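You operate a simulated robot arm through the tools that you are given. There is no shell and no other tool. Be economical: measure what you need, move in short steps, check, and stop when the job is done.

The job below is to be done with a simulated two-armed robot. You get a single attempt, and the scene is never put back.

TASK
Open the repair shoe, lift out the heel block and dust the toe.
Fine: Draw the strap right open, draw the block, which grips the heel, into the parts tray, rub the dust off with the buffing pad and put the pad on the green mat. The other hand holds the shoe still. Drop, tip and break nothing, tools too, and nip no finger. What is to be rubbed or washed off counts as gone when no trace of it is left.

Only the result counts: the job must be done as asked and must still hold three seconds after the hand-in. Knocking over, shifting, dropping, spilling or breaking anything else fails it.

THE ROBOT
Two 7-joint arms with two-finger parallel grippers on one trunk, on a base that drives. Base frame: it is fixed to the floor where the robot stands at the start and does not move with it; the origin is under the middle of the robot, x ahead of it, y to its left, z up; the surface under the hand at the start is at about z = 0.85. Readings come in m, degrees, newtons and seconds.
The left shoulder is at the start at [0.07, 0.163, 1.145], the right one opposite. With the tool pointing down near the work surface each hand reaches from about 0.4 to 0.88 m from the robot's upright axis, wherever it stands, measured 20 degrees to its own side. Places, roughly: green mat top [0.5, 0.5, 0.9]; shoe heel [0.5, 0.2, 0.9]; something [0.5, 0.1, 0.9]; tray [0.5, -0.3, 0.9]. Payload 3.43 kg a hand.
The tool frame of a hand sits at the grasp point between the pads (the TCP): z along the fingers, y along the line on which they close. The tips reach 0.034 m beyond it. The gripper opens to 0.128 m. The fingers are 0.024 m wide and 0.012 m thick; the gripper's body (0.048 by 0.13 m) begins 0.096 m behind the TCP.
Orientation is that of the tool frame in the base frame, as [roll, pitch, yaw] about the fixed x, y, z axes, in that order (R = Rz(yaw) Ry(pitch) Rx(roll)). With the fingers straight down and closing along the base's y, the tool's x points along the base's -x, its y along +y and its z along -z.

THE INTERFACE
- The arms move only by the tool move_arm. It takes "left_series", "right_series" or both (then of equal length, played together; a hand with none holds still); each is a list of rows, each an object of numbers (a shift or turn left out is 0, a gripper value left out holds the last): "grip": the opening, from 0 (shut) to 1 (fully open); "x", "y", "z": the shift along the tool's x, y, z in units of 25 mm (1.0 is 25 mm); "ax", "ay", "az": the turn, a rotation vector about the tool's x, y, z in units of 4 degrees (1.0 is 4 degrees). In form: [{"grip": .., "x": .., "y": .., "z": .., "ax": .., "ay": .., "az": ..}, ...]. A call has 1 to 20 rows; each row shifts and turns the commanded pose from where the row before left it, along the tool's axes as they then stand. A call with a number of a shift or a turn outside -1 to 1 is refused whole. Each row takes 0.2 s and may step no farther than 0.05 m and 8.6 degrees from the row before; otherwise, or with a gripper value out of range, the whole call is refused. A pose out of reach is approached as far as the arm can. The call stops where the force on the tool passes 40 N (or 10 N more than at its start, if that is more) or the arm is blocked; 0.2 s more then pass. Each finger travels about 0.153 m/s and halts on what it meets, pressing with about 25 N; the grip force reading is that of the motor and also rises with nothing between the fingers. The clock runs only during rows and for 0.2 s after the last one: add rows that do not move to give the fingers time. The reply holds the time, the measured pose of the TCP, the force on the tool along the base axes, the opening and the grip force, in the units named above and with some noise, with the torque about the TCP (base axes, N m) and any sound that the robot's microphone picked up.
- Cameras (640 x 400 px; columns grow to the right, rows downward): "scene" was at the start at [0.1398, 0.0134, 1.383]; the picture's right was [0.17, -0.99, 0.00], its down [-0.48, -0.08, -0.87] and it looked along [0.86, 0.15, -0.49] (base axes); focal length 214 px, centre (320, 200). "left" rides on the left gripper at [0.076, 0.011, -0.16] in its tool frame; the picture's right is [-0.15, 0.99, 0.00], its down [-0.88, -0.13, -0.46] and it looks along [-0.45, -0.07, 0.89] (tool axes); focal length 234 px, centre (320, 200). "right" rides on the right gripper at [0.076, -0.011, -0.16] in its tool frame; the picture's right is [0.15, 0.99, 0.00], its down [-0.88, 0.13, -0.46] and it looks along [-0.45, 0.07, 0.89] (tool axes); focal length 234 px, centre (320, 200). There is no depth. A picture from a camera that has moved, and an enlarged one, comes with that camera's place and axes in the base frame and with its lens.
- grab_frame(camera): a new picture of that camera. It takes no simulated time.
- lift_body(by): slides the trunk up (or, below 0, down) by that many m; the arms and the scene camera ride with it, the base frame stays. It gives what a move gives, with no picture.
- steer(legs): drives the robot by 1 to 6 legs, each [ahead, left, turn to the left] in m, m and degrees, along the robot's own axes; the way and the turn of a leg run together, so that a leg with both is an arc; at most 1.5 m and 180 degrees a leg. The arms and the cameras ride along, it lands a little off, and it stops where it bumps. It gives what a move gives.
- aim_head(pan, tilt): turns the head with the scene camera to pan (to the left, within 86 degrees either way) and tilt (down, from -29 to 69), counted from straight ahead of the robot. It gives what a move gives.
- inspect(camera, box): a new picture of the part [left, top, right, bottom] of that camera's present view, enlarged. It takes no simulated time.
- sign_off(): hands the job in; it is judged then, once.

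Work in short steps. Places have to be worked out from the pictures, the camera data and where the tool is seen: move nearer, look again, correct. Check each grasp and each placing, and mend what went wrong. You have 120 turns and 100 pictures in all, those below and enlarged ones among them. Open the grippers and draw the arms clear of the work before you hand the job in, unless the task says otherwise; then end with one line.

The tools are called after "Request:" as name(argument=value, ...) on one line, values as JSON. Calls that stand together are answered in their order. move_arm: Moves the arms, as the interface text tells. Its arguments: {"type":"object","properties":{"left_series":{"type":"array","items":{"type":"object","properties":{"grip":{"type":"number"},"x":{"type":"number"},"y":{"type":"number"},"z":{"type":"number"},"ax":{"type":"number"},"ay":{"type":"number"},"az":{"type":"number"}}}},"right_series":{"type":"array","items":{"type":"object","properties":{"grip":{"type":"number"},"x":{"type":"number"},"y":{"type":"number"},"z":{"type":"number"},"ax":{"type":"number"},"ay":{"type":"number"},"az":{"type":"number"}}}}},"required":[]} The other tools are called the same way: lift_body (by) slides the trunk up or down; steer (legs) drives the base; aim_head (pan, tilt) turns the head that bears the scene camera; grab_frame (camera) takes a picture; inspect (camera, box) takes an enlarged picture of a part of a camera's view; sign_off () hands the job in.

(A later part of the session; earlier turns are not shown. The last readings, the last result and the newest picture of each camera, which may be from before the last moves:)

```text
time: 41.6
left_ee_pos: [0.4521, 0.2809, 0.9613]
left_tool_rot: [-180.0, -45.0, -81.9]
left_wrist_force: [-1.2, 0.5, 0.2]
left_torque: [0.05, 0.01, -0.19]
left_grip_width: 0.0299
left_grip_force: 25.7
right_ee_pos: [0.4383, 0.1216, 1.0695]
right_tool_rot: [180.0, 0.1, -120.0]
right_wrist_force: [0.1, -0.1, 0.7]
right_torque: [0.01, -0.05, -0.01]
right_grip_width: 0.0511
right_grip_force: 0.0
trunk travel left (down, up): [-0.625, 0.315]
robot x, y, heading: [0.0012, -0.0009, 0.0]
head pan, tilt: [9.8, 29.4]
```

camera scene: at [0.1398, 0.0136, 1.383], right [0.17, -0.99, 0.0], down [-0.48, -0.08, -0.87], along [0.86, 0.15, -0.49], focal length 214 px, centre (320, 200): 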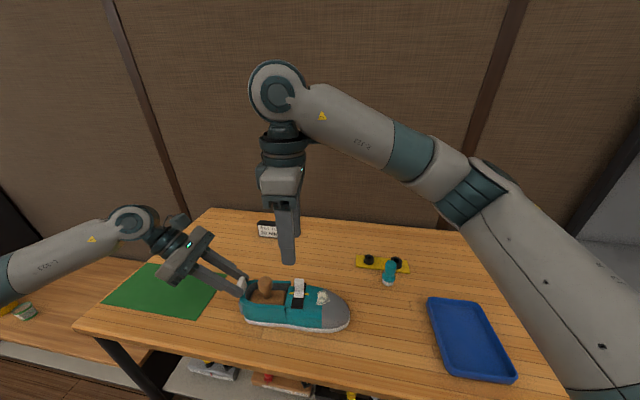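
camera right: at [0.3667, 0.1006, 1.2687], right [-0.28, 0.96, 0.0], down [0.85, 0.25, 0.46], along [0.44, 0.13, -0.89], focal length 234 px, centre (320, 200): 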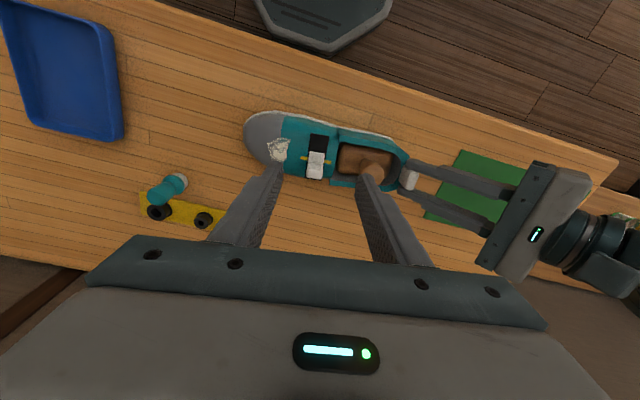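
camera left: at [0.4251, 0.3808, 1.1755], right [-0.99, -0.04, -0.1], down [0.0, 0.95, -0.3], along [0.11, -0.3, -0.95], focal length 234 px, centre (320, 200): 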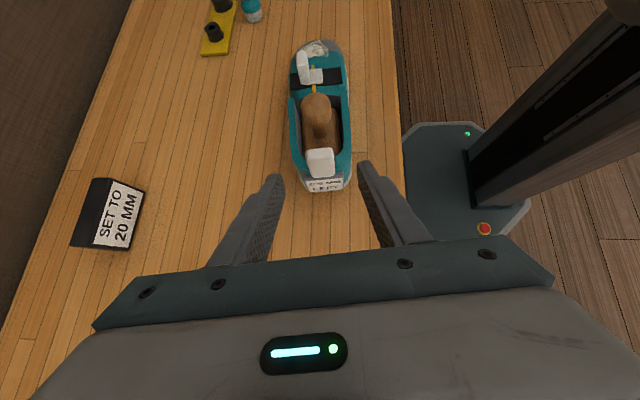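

Reached. Translate over the knob and look.

Request:
move_arm(right_series=[{"x": -0.788, "y": 0.285}, {"x": -0.788, "y": 0.285}, {"x": -0.788, "y": 0.285}, {"x": -0.788, "y": 0.285}, {}])

Request:
grab_frame(camera="right")

Request:
inspect(camera="scene", box=[210, 230, 330, 330])

```text
time: 42.8
left_ee_pos: [0.4518, 0.2808, 0.9625]
left_tool_rot: [180.0, -44.9, -82.0]
left_wrist_force: [-1.1, -0.2, 0.2]
left_torque: [-0.32, -0.02, -0.15]
left_grip_width: 0.0301
left_grip_force: 24.8
right_ee_pos: [0.453, 0.2044, 1.0699]
right_tool_rot: [179.9, 0.1, -119.9]
right_wrist_force: [-0.5, -0.1, 0.2]
right_torque: [-0.01, -0.03, 0.0]
right_grip_width: 0.0514
right_grip_force: 0.0
trunk travel left (down, up): [-0.625, 0.315]
robot x, y, heading: [-0.0041, 0.0021, 0.2]
head pan, tilt: [9.8, 29.4]
```

```text
62 pictures are left
camera right: at [0.4234, 0.1324, 1.2287], right [-0.93, 0.37, 0.0], down [0.33, 0.83, 0.46], along [0.17, 0.43, -0.89], focal length 234 px, centre (320, 200)
```

right: 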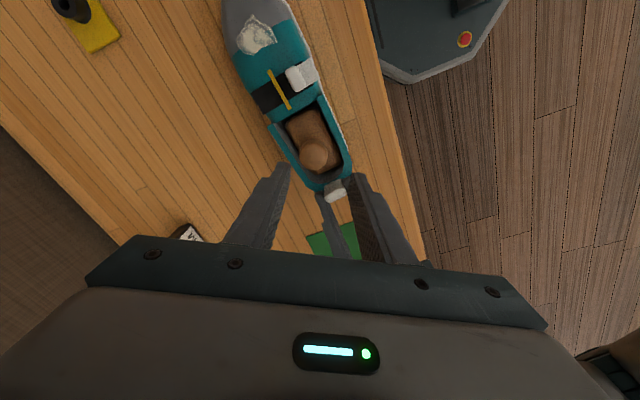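

```text
4.00 times, centred on (270, 280) of scene
camera zoom: at [0.1398, 0.0134, 1.383], right [0.17, -0.99, 0.0], down [-0.48, -0.08, -0.87], along [0.86, 0.15, -0.49], focal length 858 px, centre (520, -120)
```

zoom: 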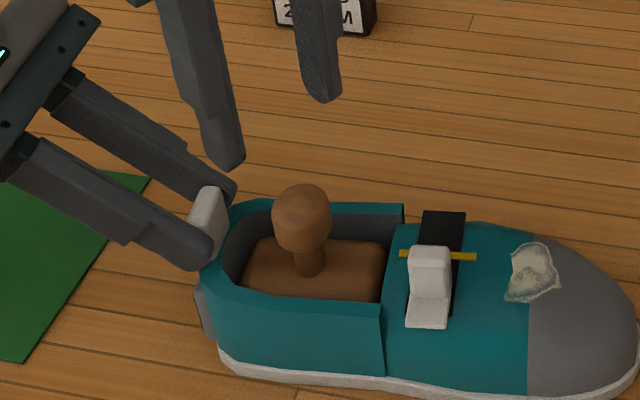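

Knob at about (0.4565, 0.202). I correct 4 mm and descend around it.

Request:
move_arm(right_series=[{"y": -0.17}, {"z": 0.85}, {"z": 0.85}, {"z": 0.85}, {"z": 0.85}, {"z": 0.85}, {}])

Request:
inspect(camera="right", box=[240, 120, 400, 220])

Request:
inspect(camera="left", box=[220, 80, 420, 230])

Request:
inspect(camera="scene", box=[210, 230, 330, 330])

```text
time: 44.4
left_ee_pos: [0.4516, 0.2795, 0.9611]
left_tool_rot: [-180.0, -45.0, -82.0]
left_wrist_force: [-0.8, -1.3, -0.1]
left_torque: [-0.22, -0.02, -0.25]
left_grip_width: 0.0296
left_grip_force: 25.1
right_ee_pos: [0.4566, 0.2011, 0.962]
right_tool_rot: [179.9, 0.1, -120.0]
right_wrist_force: [0.2, 0.5, -0.2]
right_torque: [-0.01, 0.01, -0.02]
right_grip_width: 0.0513
right_grip_force: 0.1
trunk travel left (down, up): [-0.625, 0.315]
robot x, y, heading: [-0.0013, -0.0043, 0.0]
head pan, tilt: [9.8, 29.4]
```

```text
4.00 times, centred on (320, 170) of right
camera zoom: at [0.427, 0.1303, 1.1224], right [-0.93, 0.37, 0.0], down [0.33, 0.83, 0.46], along [0.17, 0.43, -0.89], focal length 937 px, centre (320, 320)
```

zoom: 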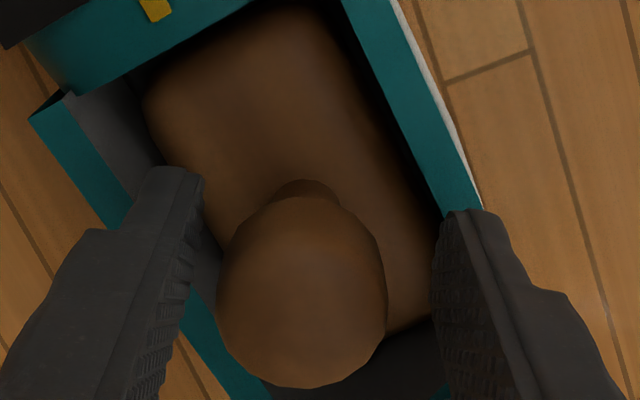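

```text
2.67 times, centred on (320, 155) of left
camera zoom: at [0.4335, 0.3374, 1.1286], right [-0.99, -0.04, -0.1], down [0.0, 0.95, -0.3], along [0.11, -0.3, -0.95], focal length 624 px, centre (320, 320)
```

zoom: 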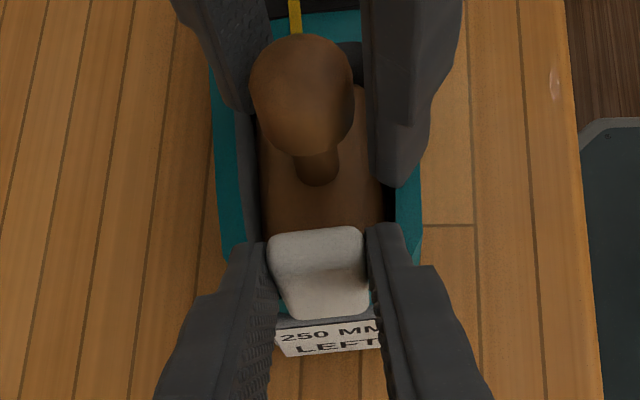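

```text
4.00 times, centred on (270, 280) of scene
camera zoom: at [0.1397, 0.0135, 1.383], right [0.17, -0.99, 0.0], down [-0.48, -0.08, -0.87], along [0.86, 0.15, -0.49], focal length 858 px, centre (520, -120)
```

zoom: 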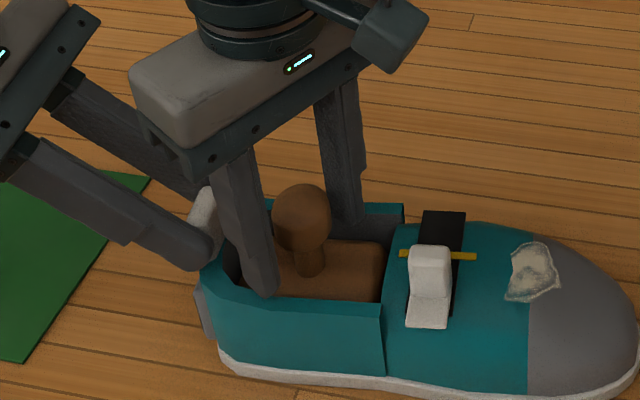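

Good; a 2.5 mm sideways correction then close in stages.

Request:
move_arm(right_series=[{"y": -0.1}, {"grip": 0.3}, {"grip": 0.25}, {"grip": 0.2}, {"grip": 0.1}, {"grip": 0}, {}])

Request:
inspect(camera="right", box=[240, 120, 400, 220])

```text
time: 46.0
left_ee_pos: [0.4521, 0.2814, 0.9609]
left_tool_rot: [180.0, -45.0, -81.9]
left_wrist_force: [-2.6, 0.9, -0.1]
left_torque: [0.06, 0.01, -0.34]
left_grip_width: 0.0297
left_grip_force: 25.4
right_ee_pos: [0.4596, 0.2003, 0.9632]
right_tool_rot: [179.9, 0.1, -120.0]
right_wrist_force: [1.9, -0.5, -0.2]
right_torque: [-0.05, -0.09, 0.01]
right_grip_width: 0.033
right_grip_force: 24.2
trunk travel left (down, up): [-0.625, 0.315]
robot x, y, heading: [0.0014, 0.0015, 0.0]
head pan, tilt: [9.8, 29.4]
```

```text
4.00 times, centred on (320, 170) of right
camera zoom: at [0.4295, 0.1292, 1.1227], right [-0.93, 0.37, 0.0], down [0.33, 0.83, 0.46], along [0.17, 0.43, -0.89], focal length 937 px, centre (320, 320)
```

zoom: 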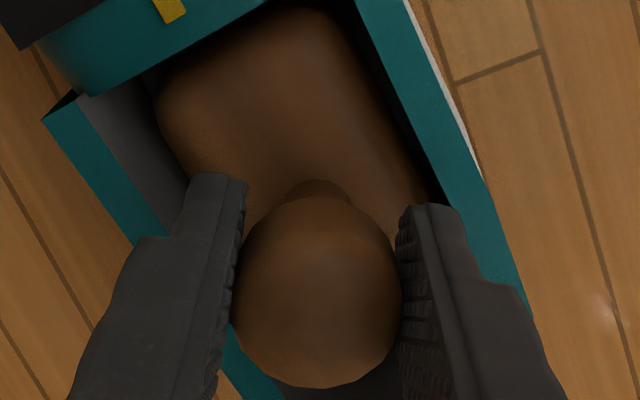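

Knob held (33 mm). I draw up slowly in small steps, watching both hands' forces.

Request:
move_arm(right_series=[{"z": -0.1}, {"z": -0.1}, {"z": -0.1}, {}])

Request:
inspect(camera="scene", box=[210, 230, 330, 330])

```text
time: 47.0
left_ee_pos: [0.451, 0.2811, 0.9615]
left_tool_rot: [-180.0, -44.9, -81.9]
left_wrist_force: [0.0, 0.3, 0.8]
left_torque: [0.05, -0.06, -0.08]
left_grip_width: 0.0301
left_grip_force: 25.1
right_ee_pos: [0.4581, 0.1998, 0.9716]
right_tool_rot: [179.9, 0.0, -119.9]
right_wrist_force: [-0.3, -0.1, -1.2]
right_torque: [0.02, -0.01, -0.01]
right_grip_width: 0.0331
right_grip_force: 24.7
trunk travel left (down, up): [-0.625, 0.315]
robot x, y, heading: [-0.0027, -0.003, -0.0]
head pan, tilt: [9.8, 29.4]
```

```text
4.00 times, centred on (270, 280) of scene
camera zoom: at [0.1399, 0.0136, 1.383], right [0.17, -0.99, 0.0], down [-0.48, -0.08, -0.87], along [0.86, 0.15, -0.49], focal length 858 px, centre (520, -120)
```

zoom: 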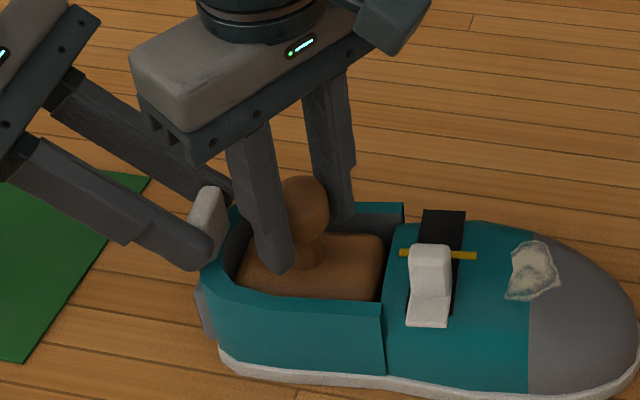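

The block is rising with very little force. I continue straight up.

Request:
move_arm(right_series=[{"z": -0.2}, {"z": -0.2}, {"z": -0.2}, {"z": -0.2}, {"z": -0.2}, {"z": -0.2}])

Request:
inspect(camera="scene", box=[210, 230, 330, 330])

```text
time: 48.4
left_ee_pos: [0.4515, 0.2807, 0.9626]
left_tool_rot: [-179.9, -44.9, -81.9]
left_wrist_force: [-1.8, 2.4, 3.5]
left_torque: [0.01, 0.12, -0.19]
left_grip_width: 0.0297
left_grip_force: 24.5
right_ee_pos: [0.4591, 0.1999, 1.0014]
right_tool_rot: [-179.9, -0.1, -120.0]
right_wrist_force: [1.2, -3.3, -7.0]
right_torque: [-0.48, -0.18, 0.05]
right_grip_width: 0.0332
right_grip_force: 24.7
trunk travel left (down, up): [-0.625, 0.315]
robot x, y, heading: [0.0005, -0.0012, -0.1]
head pan, tilt: [9.8, 29.4]
```

```text
4.00 times, centred on (270, 280) of scene
camera zoom: at [0.1401, 0.0136, 1.3829], right [0.17, -0.99, 0.0], down [-0.48, -0.08, -0.87], along [0.86, 0.15, -0.49], focal length 858 px, centre (520, -120)
```

zoom: 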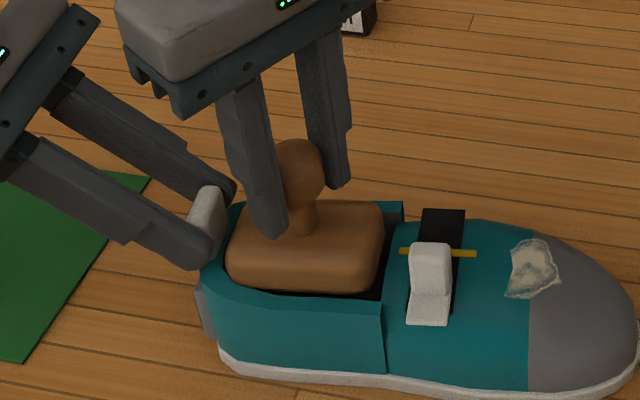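

Force is modest (7 N down, slight heel rub). I ease 1 mm toward the toe and continue up.

Request:
move_arm(right_series=[{"z": -0.1, "x": 0.04, "y": -0.02}, {"z": -0.15}, {"z": -0.15}, {"z": -0.15}, {"z": -0.15}])

Request:
inspect(camera="scene", box=[210, 210, 330, 310])

```text
time: 49.6
left_ee_pos: [0.4509, 0.2804, 0.9625]
left_tool_rot: [-180.0, -45.0, -81.9]
left_wrist_force: [-0.1, 3.0, 2.2]
left_torque: [-0.08, 0.07, -0.12]
left_grip_width: 0.0296
left_grip_force: 25.0
right_ee_pos: [0.4589, 0.1993, 1.0197]
right_tool_rot: [179.9, 0.0, -119.9]
right_wrist_force: [-0.2, -1.6, -1.2]
right_torque: [-0.13, -0.09, -0.01]
right_grip_width: 0.033
right_grip_force: 24.8
trunk travel left (down, up): [-0.625, 0.315]
robot x, y, heading: [-0.0001, 0.0017, 0.1]
head pan, tilt: [9.8, 29.4]
```

```text
4.00 times, centred on (270, 260) of scene
camera zoom: at [0.1397, 0.0136, 1.383], right [0.17, -0.99, 0.0], down [-0.48, -0.08, -0.87], along [0.86, 0.15, -0.49], focal length 858 px, centre (520, -40)
```

zoom: 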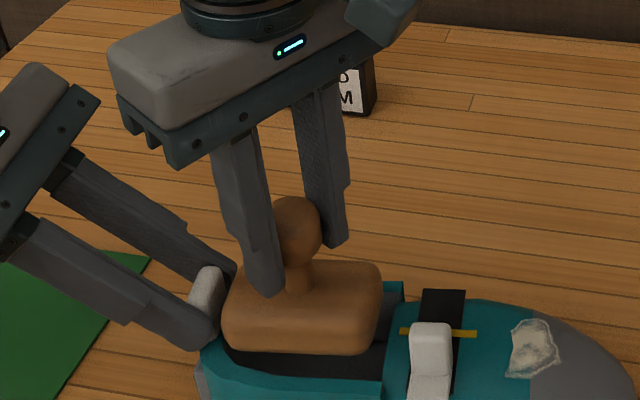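

Nearly free. Continue raising well clear.

Request:
move_arm(right_series=[{"z": -0.2}, {"z": -0.2}, {"z": -0.4}, {"z": -0.5}, {"z": -0.6}, {"z": -0.8}, {"z": -0.8}, {"z": -0.8}])

Request:
grab_frame(camera="scene")

```text
time: 51.4
left_ee_pos: [0.4521, 0.2801, 0.9626]
left_tool_rot: [180.0, -45.0, -82.0]
left_wrist_force: [-1.1, 1.2, 0.9]
left_torque: [0.06, 0.07, -0.07]
left_grip_width: 0.0298
left_grip_force: 24.7
right_ee_pos: [0.4585, 0.1985, 1.1276]
right_tool_rot: [180.0, 0.1, -120.0]
right_wrist_force: [0.6, -0.5, -0.7]
right_torque: [-0.02, -0.02, -0.01]
right_grip_width: 0.0331
right_grip_force: 25.7
trunk travel left (down, up): [-0.625, 0.315]
robot x, y, heading: [0.0011, -0.0012, -0.0]
head pan, tilt: [9.8, 29.4]
```

```text
53 pictures are left
camera scene: at [0.1395, 0.0136, 1.383], right [0.17, -0.99, 0.0], down [-0.48, -0.08, -0.87], along [0.86, 0.15, -0.49], focal length 214 px, centre (320, 200)
```

scene: 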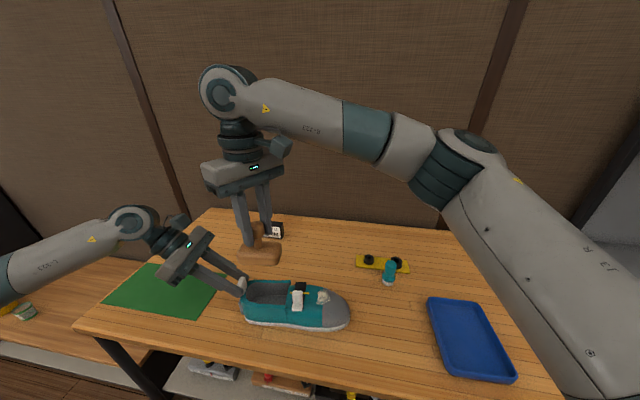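

The block is out and clear. I carry it high across to above the tray (centre ≈ (0.48, -0.273)), then turn it so its length runs along the tray.

Request:
move_arm(right_series=[{"x": 0.4, "y": -0.25}, {"x": 0.796, "y": -0.507}, {"x": 0.796, "y": -0.507}, {"x": 0.796, "y": -0.507}, {"x": 0.796, "y": -0.507}, {"x": 0.796, "y": -0.507}, {"x": 0.796, "y": -0.507}, {"x": 0.796, "y": -0.507}, {"x": 0.796, "y": -0.507}, {"x": 0.796, "y": -0.507}, {"x": 0.796, "y": -0.507}, {"x": 0.796, "y": -0.507}, {"x": 0.796, "y": -0.507}, {"x": 0.796, "y": -0.507}, {"x": 0.796, "y": -0.507}, {"x": 0.796, "y": -0.507}, {"x": 0.796, "y": -0.507}, {"x": 0.796, "y": -0.507}, {"x": 0.796, "y": -0.507}, {"x": 0.796, "y": -0.507}])

Request:
move_arm(right_series=[{"x": 0.4, "y": -0.25, "az": 0.5}, {"az": 1}, {"az": 1}, {"az": 1}, {"az": 1}, {"az": 1}, {"az": 1}, {"az": 1}, {"az": 1}, {"az": 1}, {"az": 1}, {"az": 1}, {"az": 1}, {"az": 1}, {"az": 1}, {"az": 1}, {"az": 1}, {"az": 1}, {"az": 1}, {"az": 1}])

Request:
grab_frame(camera="scene")

Request:
grab_frame(camera="right")

```text
time: 55.6
left_ee_pos: [0.4532, 0.2808, 0.9624]
left_tool_rot: [-179.9, -44.9, -81.9]
left_wrist_force: [0.2, -0.4, -0.2]
left_torque: [0.03, 0.04, -0.02]
left_grip_width: 0.0298
left_grip_force: 25.1
right_ee_pos: [0.4784, -0.2633, 1.1243]
right_tool_rot: [179.9, 0.1, -120.0]
right_wrist_force: [0.0, 0.3, -1.1]
right_torque: [0.03, -0.01, -0.01]
right_grip_width: 0.033
right_grip_force: 25.0
trunk travel left (down, up): [-0.625, 0.315]
robot x, y, heading: [-0.0011, 0.0029, 0.0]
head pan, tilt: [9.8, 29.4]
```

```text
time: 59.8
left_ee_pos: [0.4523, 0.282, 0.9614]
left_tool_rot: [-180.0, -45.0, -81.9]
left_wrist_force: [-1.0, 0.4, 0.5]
left_torque: [0.06, 0.09, -0.15]
left_grip_width: 0.0296
left_grip_force: 24.9
right_ee_pos: [0.4799, -0.2719, 1.1248]
right_tool_rot: [179.9, -0.2, 161.9]
right_wrist_force: [-0.9, -0.6, -1.3]
right_torque: [0.01, -0.03, -0.02]
right_grip_width: 0.0331
right_grip_force: 24.8
trunk travel left (down, up): [-0.625, 0.315]
robot x, y, heading: [0.0027, 0.0022, 0.4]
head pan, tilt: [9.8, 29.4]
```

```text
52 pictures are left
camera scene: at [0.1398, 0.0133, 1.383], right [0.17, -0.99, 0.0], down [-0.48, -0.08, -0.87], along [0.86, 0.15, -0.49], focal length 214 px, centre (320, 200)
```

scene: 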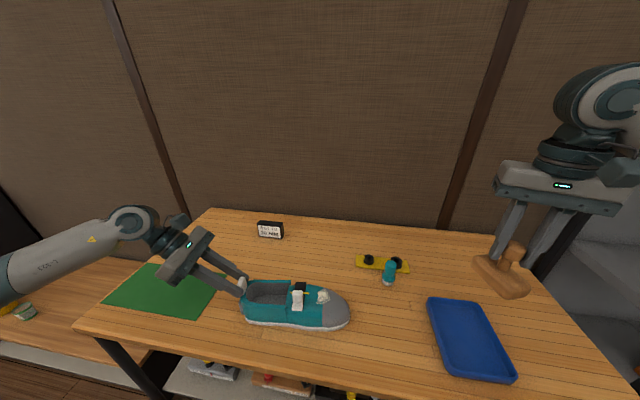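

```text
51 pictures are left
camera right: at [0.4029, -0.2595, 1.285], right [0.17, 0.99, 0.0], down [0.88, -0.15, 0.45], along [0.45, -0.07, -0.89], focal length 234 px, centre (320, 200)
```

right: 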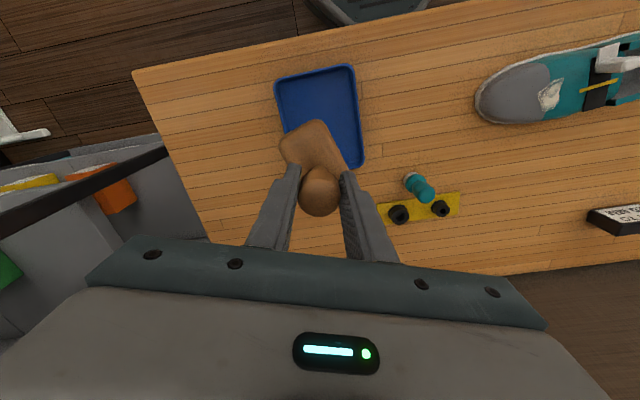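

The block appears about 28° off the tray's axis; I turn 7 more units and check alignment.

Request:
move_arm(right_series=[{"az": 1}, {"az": 1}, {"az": 1}, {"az": 1}, {"az": 1}, {"az": 1}, {"az": 1}, {"z": 0.8}, {"z": 0.8}, {}])

Request:
grab_frame(camera="right")

Request:
inspect(camera="scene", box=[400, 220, 560, 390])

```text
time: 62.0
left_ee_pos: [0.4525, 0.2798, 0.9622]
left_tool_rot: [180.0, -45.0, -81.8]
left_wrist_force: [-0.8, 1.0, -0.6]
left_torque: [0.0, 0.06, 0.0]
left_grip_width: 0.0296
left_grip_force: 25.0
right_ee_pos: [0.4789, -0.2725, 1.086]
right_tool_rot: [179.9, -0.1, 134.0]
right_wrist_force: [0.7, 0.2, -0.6]
right_torque: [0.0, -0.02, -0.02]
right_grip_width: 0.0328
right_grip_force: 25.5
trunk travel left (down, up): [-0.625, 0.315]
robot x, y, heading: [0.0047, -0.0013, -0.1]
head pan, tilt: [9.8, 29.4]
```

```text
50 pictures are left
camera right: at [0.4172, -0.2258, 1.245], right [0.61, 0.79, 0.0], down [0.71, -0.54, 0.45], along [0.36, -0.28, -0.89], focal length 234 px, centre (320, 200)
```

right: 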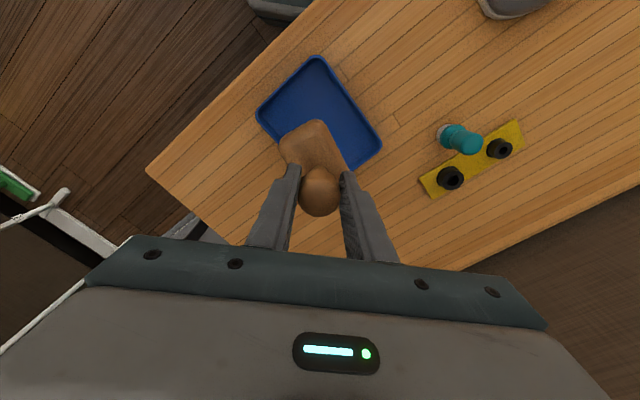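

```text
2.35 times, centred on (480, 305) of scene
camera zoom: at [0.1399, 0.0134, 1.383], right [0.17, -0.99, 0.0], down [-0.48, -0.08, -0.87], along [0.86, 0.15, -0.49], focal length 505 px, centre (-56, -47)
```

zoom: 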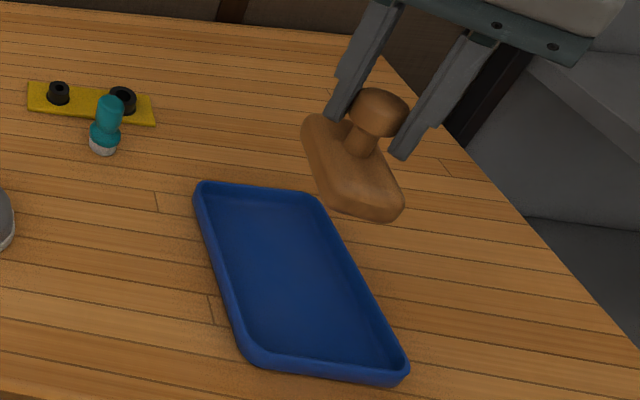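

Block is aligned with the tray now and the knob sits over its middle. I lower it to about 15 mm above the tray floor.

Request:
move_arm(right_series=[{"x": 0.27, "y": -0.13}, {"z": 0.75}, {"z": 0.75}, {"z": 0.75}, {"z": 0.75}, {"z": 0.75}, {"z": 0.75}, {"z": 0.3}, {}])

Request:
inspect(camera="scene", box=[400, 240, 540, 390])

```text
time: 64.0
left_ee_pos: [0.4521, 0.2807, 0.9616]
left_tool_rot: [179.9, -45.0, -82.0]
left_wrist_force: [-1.4, -1.0, -0.5]
left_torque: [-0.05, 0.0, -0.1]
left_grip_width: 0.0298
left_grip_force: 25.1
right_ee_pos: [0.4724, -0.2688, 0.9648]
right_tool_rot: [179.9, -0.2, 134.1]
right_wrist_force: [-0.2, -0.6, -1.4]
right_torque: [-0.01, 0.01, -0.01]
right_grip_width: 0.0328
right_grip_force: 25.1
trunk travel left (down, up): [-0.625, 0.315]
robot x, y, heading: [0.0011, 0.002, 0.2]
head pan, tilt: [9.8, 29.4]
```

```text
2.67 times, centred on (470, 315) of scene
camera zoom: at [0.1398, 0.0133, 1.383], right [0.17, -0.99, 0.0], down [-0.48, -0.08, -0.87], along [0.86, 0.15, -0.49], focal length 572 px, centre (-80, -107)
```

zoom: 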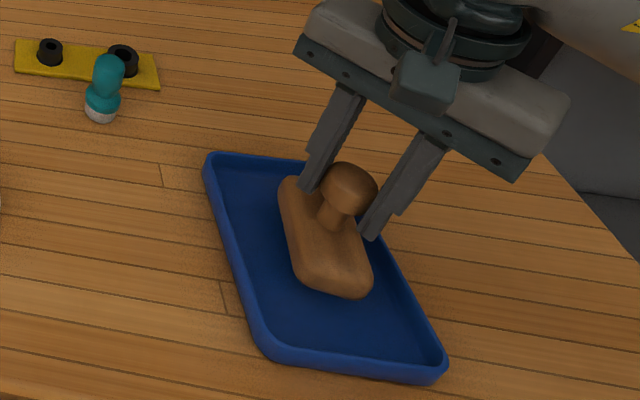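

Positioned inside the tray outline. I lower in 2.5 mm steps until the block touches.

Request:
move_arm(right_series=[{"z": 0.15}, {"z": 0.15}, {"z": 0.15}, {"z": 0.1}, {"z": 0.1}, {}])

Request:
inspect(camera="scene", box=[400, 240, 540, 390])

```text
time: 65.4
left_ee_pos: [0.4521, 0.2801, 0.9608]
left_tool_rot: [179.9, -45.0, -81.9]
left_wrist_force: [-0.6, -0.4, 0.5]
left_torque: [0.01, 0.09, -0.1]
left_grip_width: 0.0295
left_grip_force: 24.5
right_ee_pos: [0.4718, -0.2687, 0.949]
right_tool_rot: [179.9, -0.1, 134.0]
right_wrist_force: [0.7, 0.1, -1.2]
right_torque: [0.0, -0.02, -0.01]
right_grip_width: 0.0329
right_grip_force: 25.2
trunk travel left (down, up): [-0.625, 0.315]
robot x, y, heading: [0.0012, -0.0009, -0.2]
head pan, tilt: [9.8, 29.4]
```

```text
2.67 times, centred on (470, 315) of scene
camera zoom: at [0.1398, 0.0133, 1.383], right [0.17, -0.99, 0.0], down [-0.48, -0.08, -0.87], along [0.86, 0.15, -0.49], focal length 572 px, centre (-80, -107)
```

zoom: 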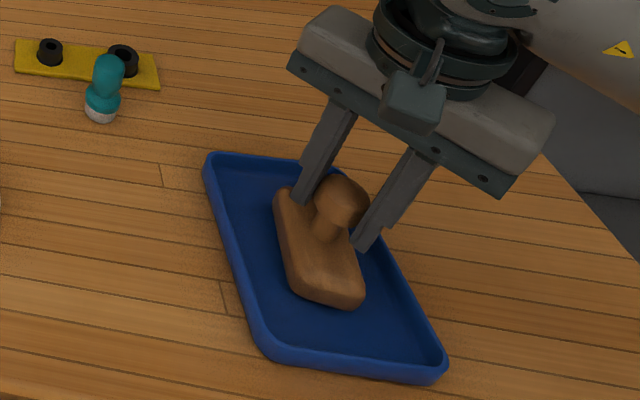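

No contact yet (force unchanged). I continue down gently.

Request:
move_arm(right_series=[{"z": 0.1}, {"z": 0.1}, {"z": 0.1}, {}])

```text
time: 66.4
left_ee_pos: [0.4503, 0.2817, 0.9628]
left_tool_rot: [-180.0, -45.0, -82.0]
left_wrist_force: [-0.1, 0.5, -0.1]
left_torque: [0.47, 0.03, -0.03]
left_grip_width: 0.0295
left_grip_force: 24.5
right_ee_pos: [0.4723, -0.269, 0.9445]
right_tool_rot: [179.7, 0.0, 134.0]
right_wrist_force: [4.0, -3.9, 38.6]
right_torque: [-0.4, 0.29, -0.01]
right_grip_width: 0.0333
right_grip_force: 24.8
trunk travel left (down, up): [-0.625, 0.315]
robot x, y, heading: [-0.0011, -0.0012, 0.0]
head pan, tilt: [9.8, 29.4]
```

Contact (39 N). I ease off about 3 mm, then open and withdraw upward.

Request:
move_arm(right_series=[{"z": -0.11}, {}])

Request:
move_arm(right_series=[{"grip": 0.3}, {"grip": 0.4}, {"grip": 0.45}, {}, {"z": -0.5}, {"z": -1}, {"z": -1}, {"z": -1}, {"z": -1}, {"z": -1}])

Request:
grab_frame(camera="scene")

```text
time: 67.0
left_ee_pos: [0.45, 0.2822, 0.961]
left_tool_rot: [-180.0, -45.1, -82.1]
left_wrist_force: [0.6, 0.6, -0.6]
left_torque: [0.47, 0.04, -0.01]
left_grip_width: 0.0296
left_grip_force: 25.2
right_ee_pos: [0.4713, -0.2681, 0.9448]
right_tool_rot: [179.7, -0.1, 134.0]
right_wrist_force: [4.0, -1.2, 23.1]
right_torque: [-0.46, -0.15, -0.09]
right_grip_width: 0.0329
right_grip_force: 25.0
trunk travel left (down, up): [-0.625, 0.315]
robot x, y, heading: [-0.0021, -0.0006, -0.2]
head pan, tilt: [9.8, 29.4]
```

```text
time: 69.2
left_ee_pos: [0.4513, 0.2805, 0.9612]
left_tool_rot: [-179.9, -45.1, -81.8]
left_wrist_force: [0.8, 1.3, 1.7]
left_torque: [-0.19, 0.13, -0.1]
left_grip_width: 0.0295
left_grip_force: 25.1
right_ee_pos: [0.4712, -0.2707, 1.0832]
right_tool_rot: [-180.0, -0.1, 134.0]
right_wrist_force: [-0.5, 0.4, 0.2]
right_torque: [0.01, 0.01, 0.02]
right_grip_width: 0.0577
right_grip_force: 0.1
trunk travel left (down, up): [-0.625, 0.315]
robot x, y, heading: [-0.0027, -0.0006, -0.1]
head pan, tilt: [9.8, 29.4]
```

```text
46 pictures are left
camera scene: at [0.1393, 0.0137, 1.383], right [0.17, -0.99, 0.0], down [-0.48, -0.08, -0.87], along [0.86, 0.15, -0.49], focal length 214 px, centre (320, 200)
```

scene: 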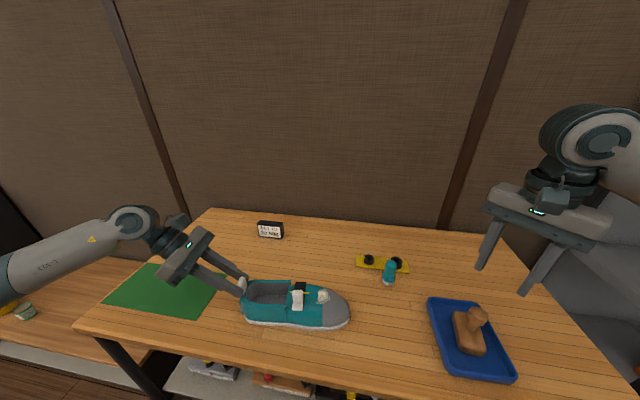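

Block stands in the tray. Now the right hand turns back square and goes above the buffing pad (≈ (0.604, -0.103)).

Request:
move_arm(right_series=[{"az": -1}, {"az": -1}, {"az": -1}, {"az": -1}, {"az": -1}, {"az": -1}, {"az": -1}, {"az": -1}, {"az": -1}, {"az": -1}, {"az": -1}, {"az": -0.5}, {"x": -0.73, "y": 0.95}, {"x": -0.73, "y": 0.95}, {"x": -0.73, "y": 0.95}, {"x": -0.73, "y": 0.95}, {"x": -0.73, "y": 0.95}, {"x": -0.73, "y": 0.95}, {"x": -0.73, "y": 0.95}, {}])

Request:
grab_frame(camera="right")

Request:
inspect(camera="scene", box=[340, 230, 440, 310])

```text
time: 73.4
left_ee_pos: [0.4518, 0.2804, 0.9628]
left_tool_rot: [-180.0, -45.0, -81.9]
left_wrist_force: [0.0, -0.1, -0.3]
left_torque: [-0.2, 0.02, -0.01]
left_grip_width: 0.0295
left_grip_force: 25.0
right_ee_pos: [0.6001, -0.1038, 1.0811]
right_tool_rot: [179.9, 0.0, -179.9]
right_wrist_force: [-0.3, -0.2, 0.5]
right_torque: [-0.02, -0.01, 0.01]
right_grip_width: 0.0576
right_grip_force: 0.0
trunk travel left (down, up): [-0.625, 0.315]
robot x, y, heading: [0.0003, -0.001, 0.1]
head pan, tilt: [9.8, 29.4]
```

```text
45 pictures are left
camera right: at [0.5229, -0.1147, 1.2411], right [-0.15, 0.99, 0.0], down [0.88, 0.13, 0.46], along [0.45, 0.07, -0.89], focal length 234 px, centre (320, 200)
```

right: 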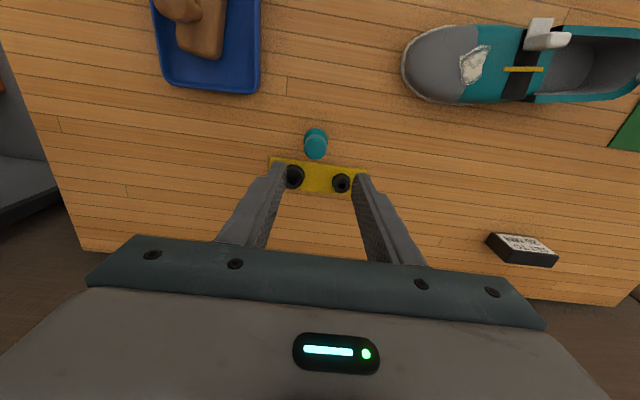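

```text
5.00 times, centred on (390, 270) of scene
camera zoom: at [0.1396, 0.0129, 1.383], right [0.17, -0.99, 0.0], down [-0.48, -0.08, -0.87], along [0.86, 0.15, -0.49], focal length 1072 px, centre (-30, -150)
```

zoom: 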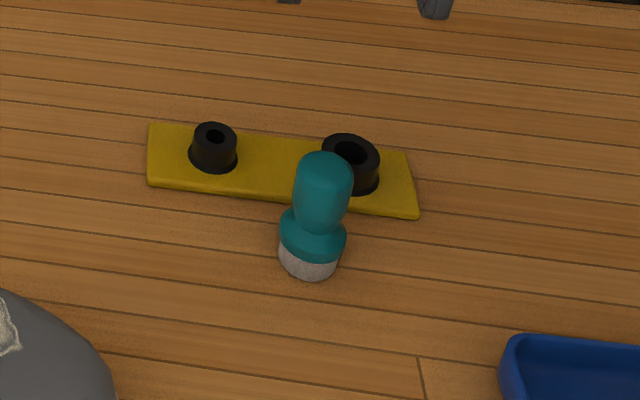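

Handle top centre ≈ (0.611, -0.106), top z ≈ 0.93. I shift over it and lower partway, then check.

Request:
move_arm(right_series=[{"x": -0.44, "y": -0.1, "z": 0.6}, {"z": 0.9}, {"z": 0.9}, {"z": 0.9}, {"z": 0.9}, {}])

Request:
inspect(camera="right", box=[240, 110, 400, 210])

Request:
inspect(camera="scene", box=[340, 220, 440, 300])

```text
time: 74.8
left_ee_pos: [0.4527, 0.2803, 0.9618]
left_tool_rot: [179.9, -45.0, -81.9]
left_wrist_force: [-0.9, 0.8, 0.1]
left_torque: [-0.04, 0.09, -0.05]
left_grip_width: 0.0298
left_grip_force: 25.6
right_ee_pos: [0.6106, -0.1058, 0.9771]
right_tool_rot: [179.8, -0.1, -179.9]
right_wrist_force: [-0.6, 0.6, -0.4]
right_torque: [-0.02, 0.02, 0.01]
right_grip_width: 0.0576
right_grip_force: 0.0
trunk travel left (down, up): [-0.625, 0.315]
robot x, y, heading: [0.0019, 0.0003, -0.0]
head pan, tilt: [9.8, 29.4]
```

```text
4.00 times, centred on (320, 160) of right
camera zoom: at [0.534, -0.1165, 1.1357], right [-0.15, 0.99, 0.0], down [0.88, 0.13, 0.46], along [0.45, 0.07, -0.89], focal length 937 px, centre (320, 360)
```

zoom: 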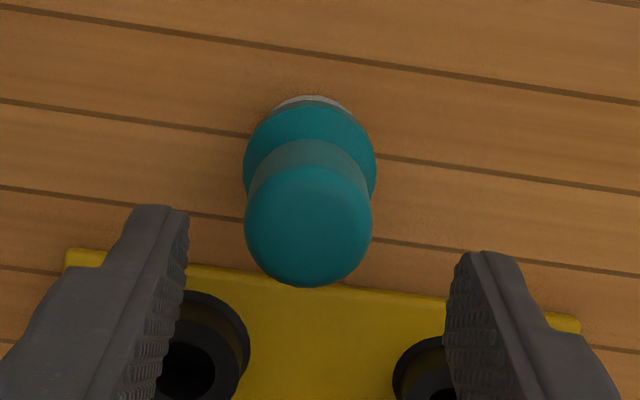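

```text
5.00 times, centred on (390, 260) of scene
camera zoom: at [0.1398, 0.0134, 1.383], right [0.17, -0.99, 0.0], down [-0.48, -0.08, -0.87], along [0.86, 0.15, -0.49], focal length 1072 px, centre (-30, -100)
```

zoom: 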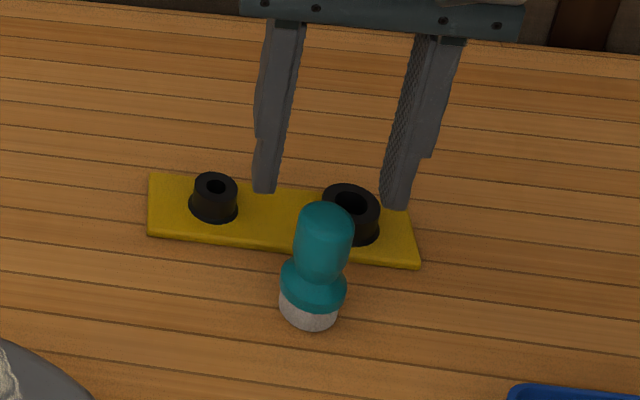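

Handle is at (0.605, -0.108). I correct and descend to grip height (tips about z 0.89).

Request:
move_arm(right_series=[{"x": 0.22, "y": -0.08}, {"z": 0.7}, {"z": 0.7}, {"z": 0.65}, {}])

Request:
inspect(camera="right", box=[240, 130, 400, 230])

Request:
inspect(camera="scene", box=[340, 220, 440, 300])

```text
time: 76.0
left_ee_pos: [0.4513, 0.2809, 0.9619]
left_tool_rot: [-180.0, -45.0, -81.9]
left_wrist_force: [-0.3, 0.0, -0.7]
left_torque: [0.02, 0.14, -0.09]
left_grip_width: 0.0296
left_grip_force: 24.7
right_ee_pos: [0.6054, -0.1069, 0.9253]
right_tool_rot: [179.9, 0.0, -180.0]
right_wrist_force: [0.8, 0.6, 0.1]
right_torque: [0.01, 0.06, 0.03]
right_grip_width: 0.0579
right_grip_force: 0.1
trunk travel left (down, up): [-0.625, 0.315]
robot x, y, heading: [-0.0021, 0.0016, -0.0]
head pan, tilt: [9.8, 29.4]
```

```text
4.00 times, centred on (320, 180) of right
camera zoom: at [0.5285, -0.1181, 1.0848], right [-0.15, 0.99, 0.0], down [0.88, 0.13, 0.46], along [0.45, 0.07, -0.89], focal length 937 px, centre (320, 280)
```

zoom: 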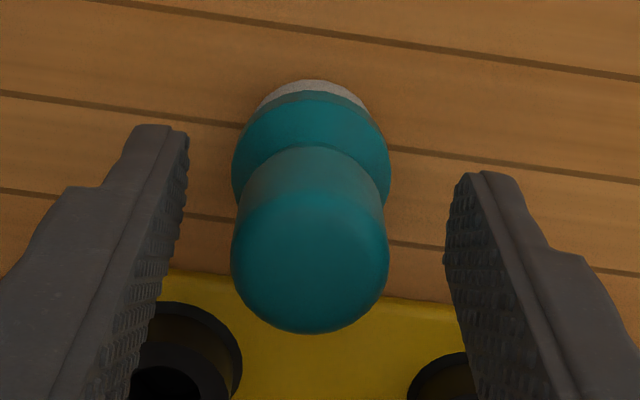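

```text
5.00 times, centred on (390, 260) of scene
camera zoom: at [0.1398, 0.0134, 1.383], right [0.17, -0.99, 0.0], down [-0.48, -0.08, -0.87], along [0.86, 0.15, -0.49], focal length 1072 px, centre (-30, -100)
```

zoom: 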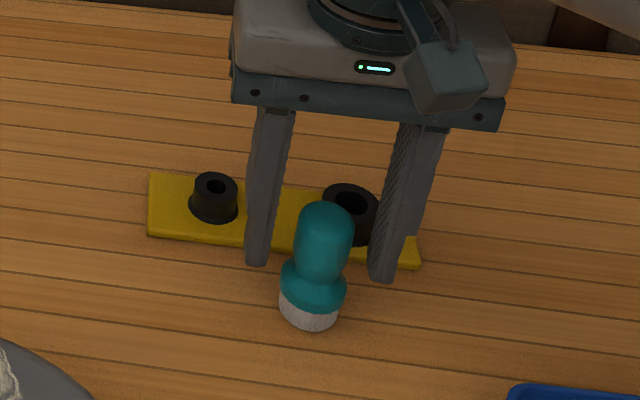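

Centred. Close in stages on the handle.

Request:
move_arm(right_series=[{"y": -0.04, "grip": 0.35}, {"grip": 0.28}, {"grip": 0.23}, {"grip": 0.15}, {"grip": 0.05}, {"grip": 0}, {}])

```text
time: 77.6
left_ee_pos: [0.4522, 0.28, 0.9609]
left_tool_rot: [-179.9, -45.1, -81.9]
left_wrist_force: [0.1, -0.1, -0.2]
left_torque: [-0.04, 0.09, -0.08]
left_grip_width: 0.0297
left_grip_force: 24.9
right_ee_pos: [0.6052, -0.1086, 0.926]
right_tool_rot: [179.9, 0.0, -179.9]
right_wrist_force: [-0.9, -0.2, -0.4]
right_torque: [-0.05, 0.03, -0.02]
right_grip_width: 0.0295
right_grip_force: 25.2
trunk travel left (down, up): [-0.625, 0.315]
robot x, y, heading: [0.0033, 0.0033, 0.3]
head pan, tilt: [9.8, 29.4]
```

Handle held (29.5 mm). I lift straight up and look from the scene camera.

Request:
move_arm(right_series=[{"z": -0.3}, {"z": -0.6}, {"z": -1}, {"z": -1}, {"z": -1}, {"z": -1}, {"z": -1}])

Request:
grab_frame(camera="scene")

Request:
inspect(camera="scene", box=[280, 270, 360, 340])

Request:
inspect(camera="right", box=[380, 0, 640, 130])

```text
time: 79.2
left_ee_pos: [0.4524, 0.2806, 0.9623]
left_tool_rot: [179.9, -45.1, -81.9]
left_wrist_force: [0.1, 1.7, 0.6]
left_torque: [0.08, 0.13, -0.07]
left_grip_width: 0.0301
left_grip_force: 25.0
right_ee_pos: [0.6044, -0.109, 1.0746]
right_tool_rot: [179.9, 0.1, 179.9]
right_wrist_force: [0.2, 0.2, 0.2]
right_torque: [0.02, 0.0, -0.02]
right_grip_width: 0.0293
right_grip_force: 24.5
trunk travel left (down, up): [-0.625, 0.315]
robot x, y, heading: [0.0023, 0.0018, -0.2]
head pan, tilt: [9.8, 29.4]
```

```text
39 pictures are left
camera scene: at [0.1396, 0.0136, 1.383], right [0.17, -0.99, 0.0], down [-0.48, -0.08, -0.87], along [0.86, 0.15, -0.49], focal length 214 px, centre (320, 200)
```

scene: 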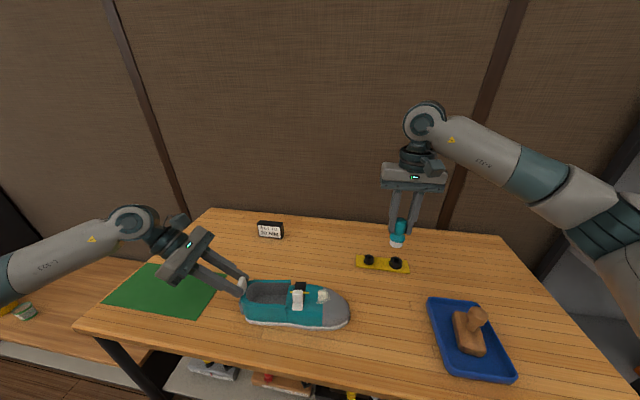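

```text
5.71 times, centred on (320, 305) of scene
camera zoom: at [0.1396, 0.0136, 1.383], right [0.17, -0.99, 0.0], down [-0.48, -0.08, -0.87], along [0.86, 0.15, -0.49], focal length 1226 px, centre (320, -400)
```

zoom: 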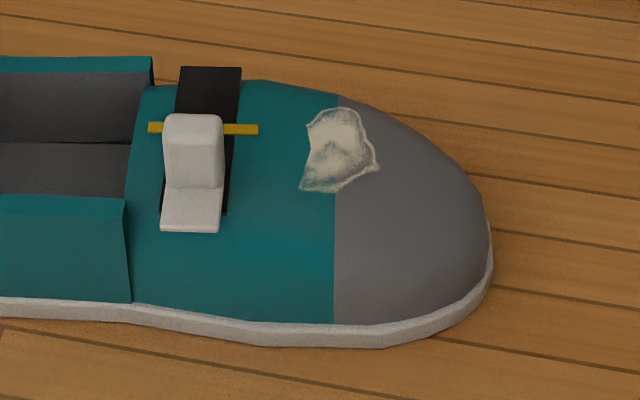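

```text
2.46 times, centred on (510, 65) of right
camera zoom: at [0.5275, -0.1192, 1.2336], right [-0.15, 0.99, 0.0], down [0.88, 0.13, 0.46], along [0.45, 0.07, -0.89], focal length 576 px, centre (-148, 532)
```

zoom: 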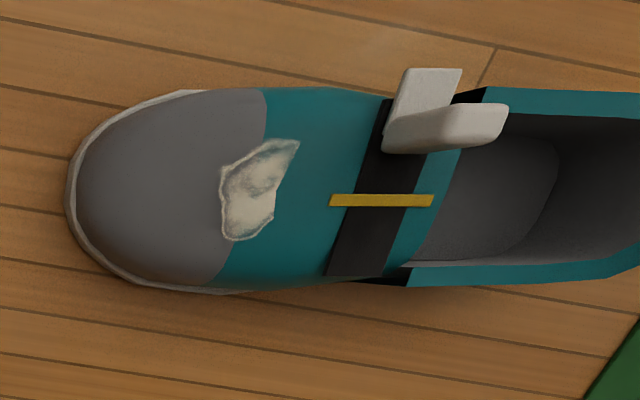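

Dust centre ≈ (0.480, 0.065, 0.921), spanning x 0.458–0.508, y 0.046–0.082. I carry the pad above it and lower to just over the surface.

Request:
move_arm(right_series=[{"x": 0.622, "y": 0.87}, {"x": 0.622, "y": 0.87}, {"x": 0.622, "y": 0.87}, {"x": 0.622, "y": 0.87}, {"x": 0.622, "y": 0.87}, {"x": 0.622, "y": 0.87}, {"x": 0.622, "y": 0.87}, {"x": 0.622, "y": 0.87}, {"z": 0.8}, {"z": 0.8}, {"z": 0.8}, {}])

Request:
inspect(camera="scene", box=[260, 240, 360, 340])

Request:
inspect(camera="right", box=[240, 110, 420, 230])

```text
time: 81.8
left_ee_pos: [0.4513, 0.2816, 0.9629]
left_tool_rot: [-180.0, -45.1, -82.0]
left_wrist_force: [0.0, -0.1, 0.2]
left_torque: [-0.06, 0.06, 0.0]
left_grip_width: 0.0297
left_grip_force: 25.0
right_ee_pos: [0.4806, 0.0653, 1.0138]
right_tool_rot: [179.9, 0.0, 180.0]
right_wrist_force: [-0.4, -0.1, -0.3]
right_torque: [0.01, 0.01, 0.0]
right_grip_width: 0.0293
right_grip_force: 24.7
trunk travel left (down, up): [-0.625, 0.315]
robot x, y, heading: [-0.0024, 0.0015, -0.2]
head pan, tilt: [9.8, 29.4]
```

```text
4.00 times, centred on (310, 290) of scene
camera zoom: at [0.1398, 0.0134, 1.383], right [0.17, -0.99, 0.0], down [-0.48, -0.08, -0.87], along [0.86, 0.15, -0.49], focal length 858 px, centre (360, -160)
```

zoom: 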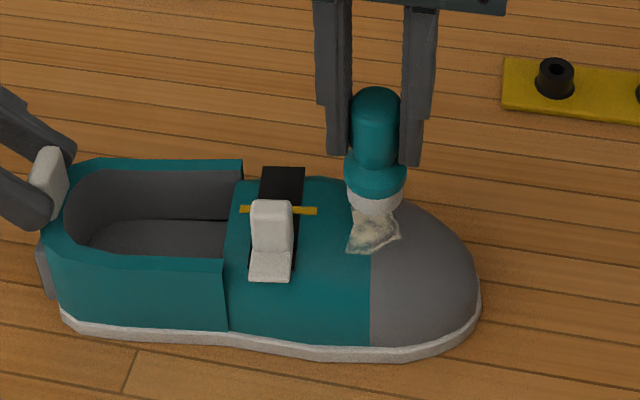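

```text
3.33 times, centred on (330, 170) of right
camera zoom: at [0.4036, 0.0548, 1.1737], right [-0.15, 0.99, 0.0], down [0.88, 0.13, 0.46], along [0.45, 0.07, -0.89], focal length 781 px, centre (287, 300)
```

zoom: 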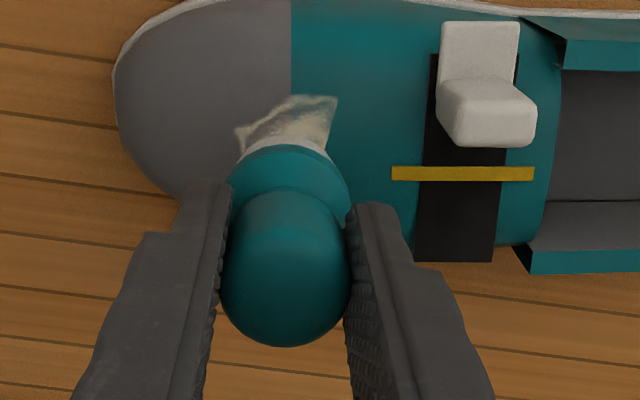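

Pad is right over the dust, about 2 cm up. I lower gently to contact.

Request:
move_arm(right_series=[{"z": 0.2}, {"z": 0.2}, {"z": 0.1}, {"z": 0.08}, {"z": 0.08}])

```text
time: 83.0
left_ee_pos: [0.4519, 0.2818, 0.9611]
left_tool_rot: [180.0, -45.1, -81.9]
left_wrist_force: [-0.2, 0.0, 0.3]
left_torque: [-0.05, 0.11, -0.04]
left_grip_width: 0.0294
left_grip_force: 24.8
right_ee_pos: [0.4808, 0.0658, 0.9969]
right_tool_rot: [-180.0, -0.1, 180.0]
right_wrist_force: [-0.3, 0.2, -1.0]
right_torque: [-0.01, -0.05, 0.02]
right_grip_width: 0.029
right_grip_force: 25.5
trunk travel left (down, up): [-0.625, 0.315]
robot x, y, heading: [0.0015, 0.0001, -0.2]
head pan, tilt: [9.8, 29.4]
```

No contact yet at 0.997. I go on in 1.5 mm steps.

Request:
move_arm(right_series=[{"z": 0.06}, {"z": 0.06}, {"z": 0.06}, {"z": 0.06}])

```text
time: 84.0
left_ee_pos: [0.4529, 0.28, 0.9618]
left_tool_rot: [-179.9, -45.0, -81.9]
left_wrist_force: [0.0, 0.2, -0.8]
left_torque: [-0.08, 0.06, -0.05]
left_grip_width: 0.0297
left_grip_force: 24.9
right_ee_pos: [0.4811, 0.0663, 0.9914]
right_tool_rot: [179.9, 0.0, 180.0]
right_wrist_force: [0.0, -0.7, -1.1]
right_torque: [-0.01, -0.03, -0.02]
right_grip_width: 0.0295
right_grip_force: 24.8
trunk travel left (down, up): [-0.625, 0.315]
robot x, y, heading: [-0.0023, 0.0037, 0.1]
head pan, tilt: [9.8, 29.4]
```

Still free at 0.991; continue.

Request:
move_arm(right_series=[{"z": 0.06}, {"z": 0.06}, {"z": 0.06}, {}])

Request:
inspect(camera="scene", box=[290, 260, 360, 330])

```text
time: 85.0
left_ee_pos: [0.4508, 0.2804, 0.9617]
left_tool_rot: [179.9, -45.0, -81.9]
left_wrist_force: [0.3, 0.6, -4.2]
left_torque: [0.18, 0.1, 0.03]
left_grip_width: 0.0297
left_grip_force: 24.5
right_ee_pos: [0.4794, 0.0669, 0.9886]
right_tool_rot: [179.9, 0.1, -180.0]
right_wrist_force: [0.8, -2.3, 18.8]
right_torque: [0.12, -0.12, 0.01]
right_grip_width: 0.0293
right_grip_force: 25.2
trunk travel left (down, up): [-0.625, 0.315]
robot x, y, heading: [0.0015, 0.0024, 0.2]
head pan, tilt: [9.8, 29.4]
```

```text
5.71 times, centred on (325, 295) of scene
camera zoom: at [0.1388, 0.0132, 1.3831], right [0.17, -0.99, 0.0], down [-0.48, -0.08, -0.87], along [0.86, 0.15, -0.49], focal length 1226 px, centre (291, -343)
```

zoom: 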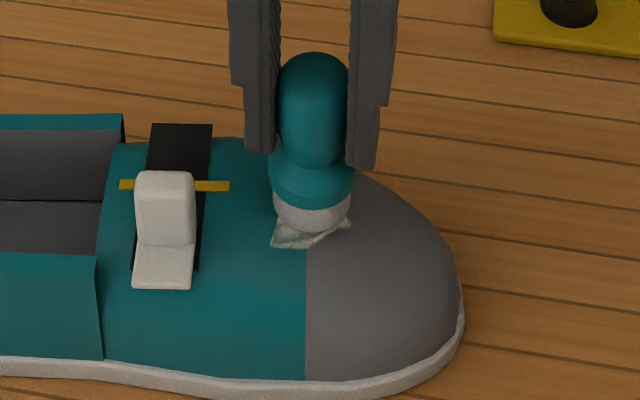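

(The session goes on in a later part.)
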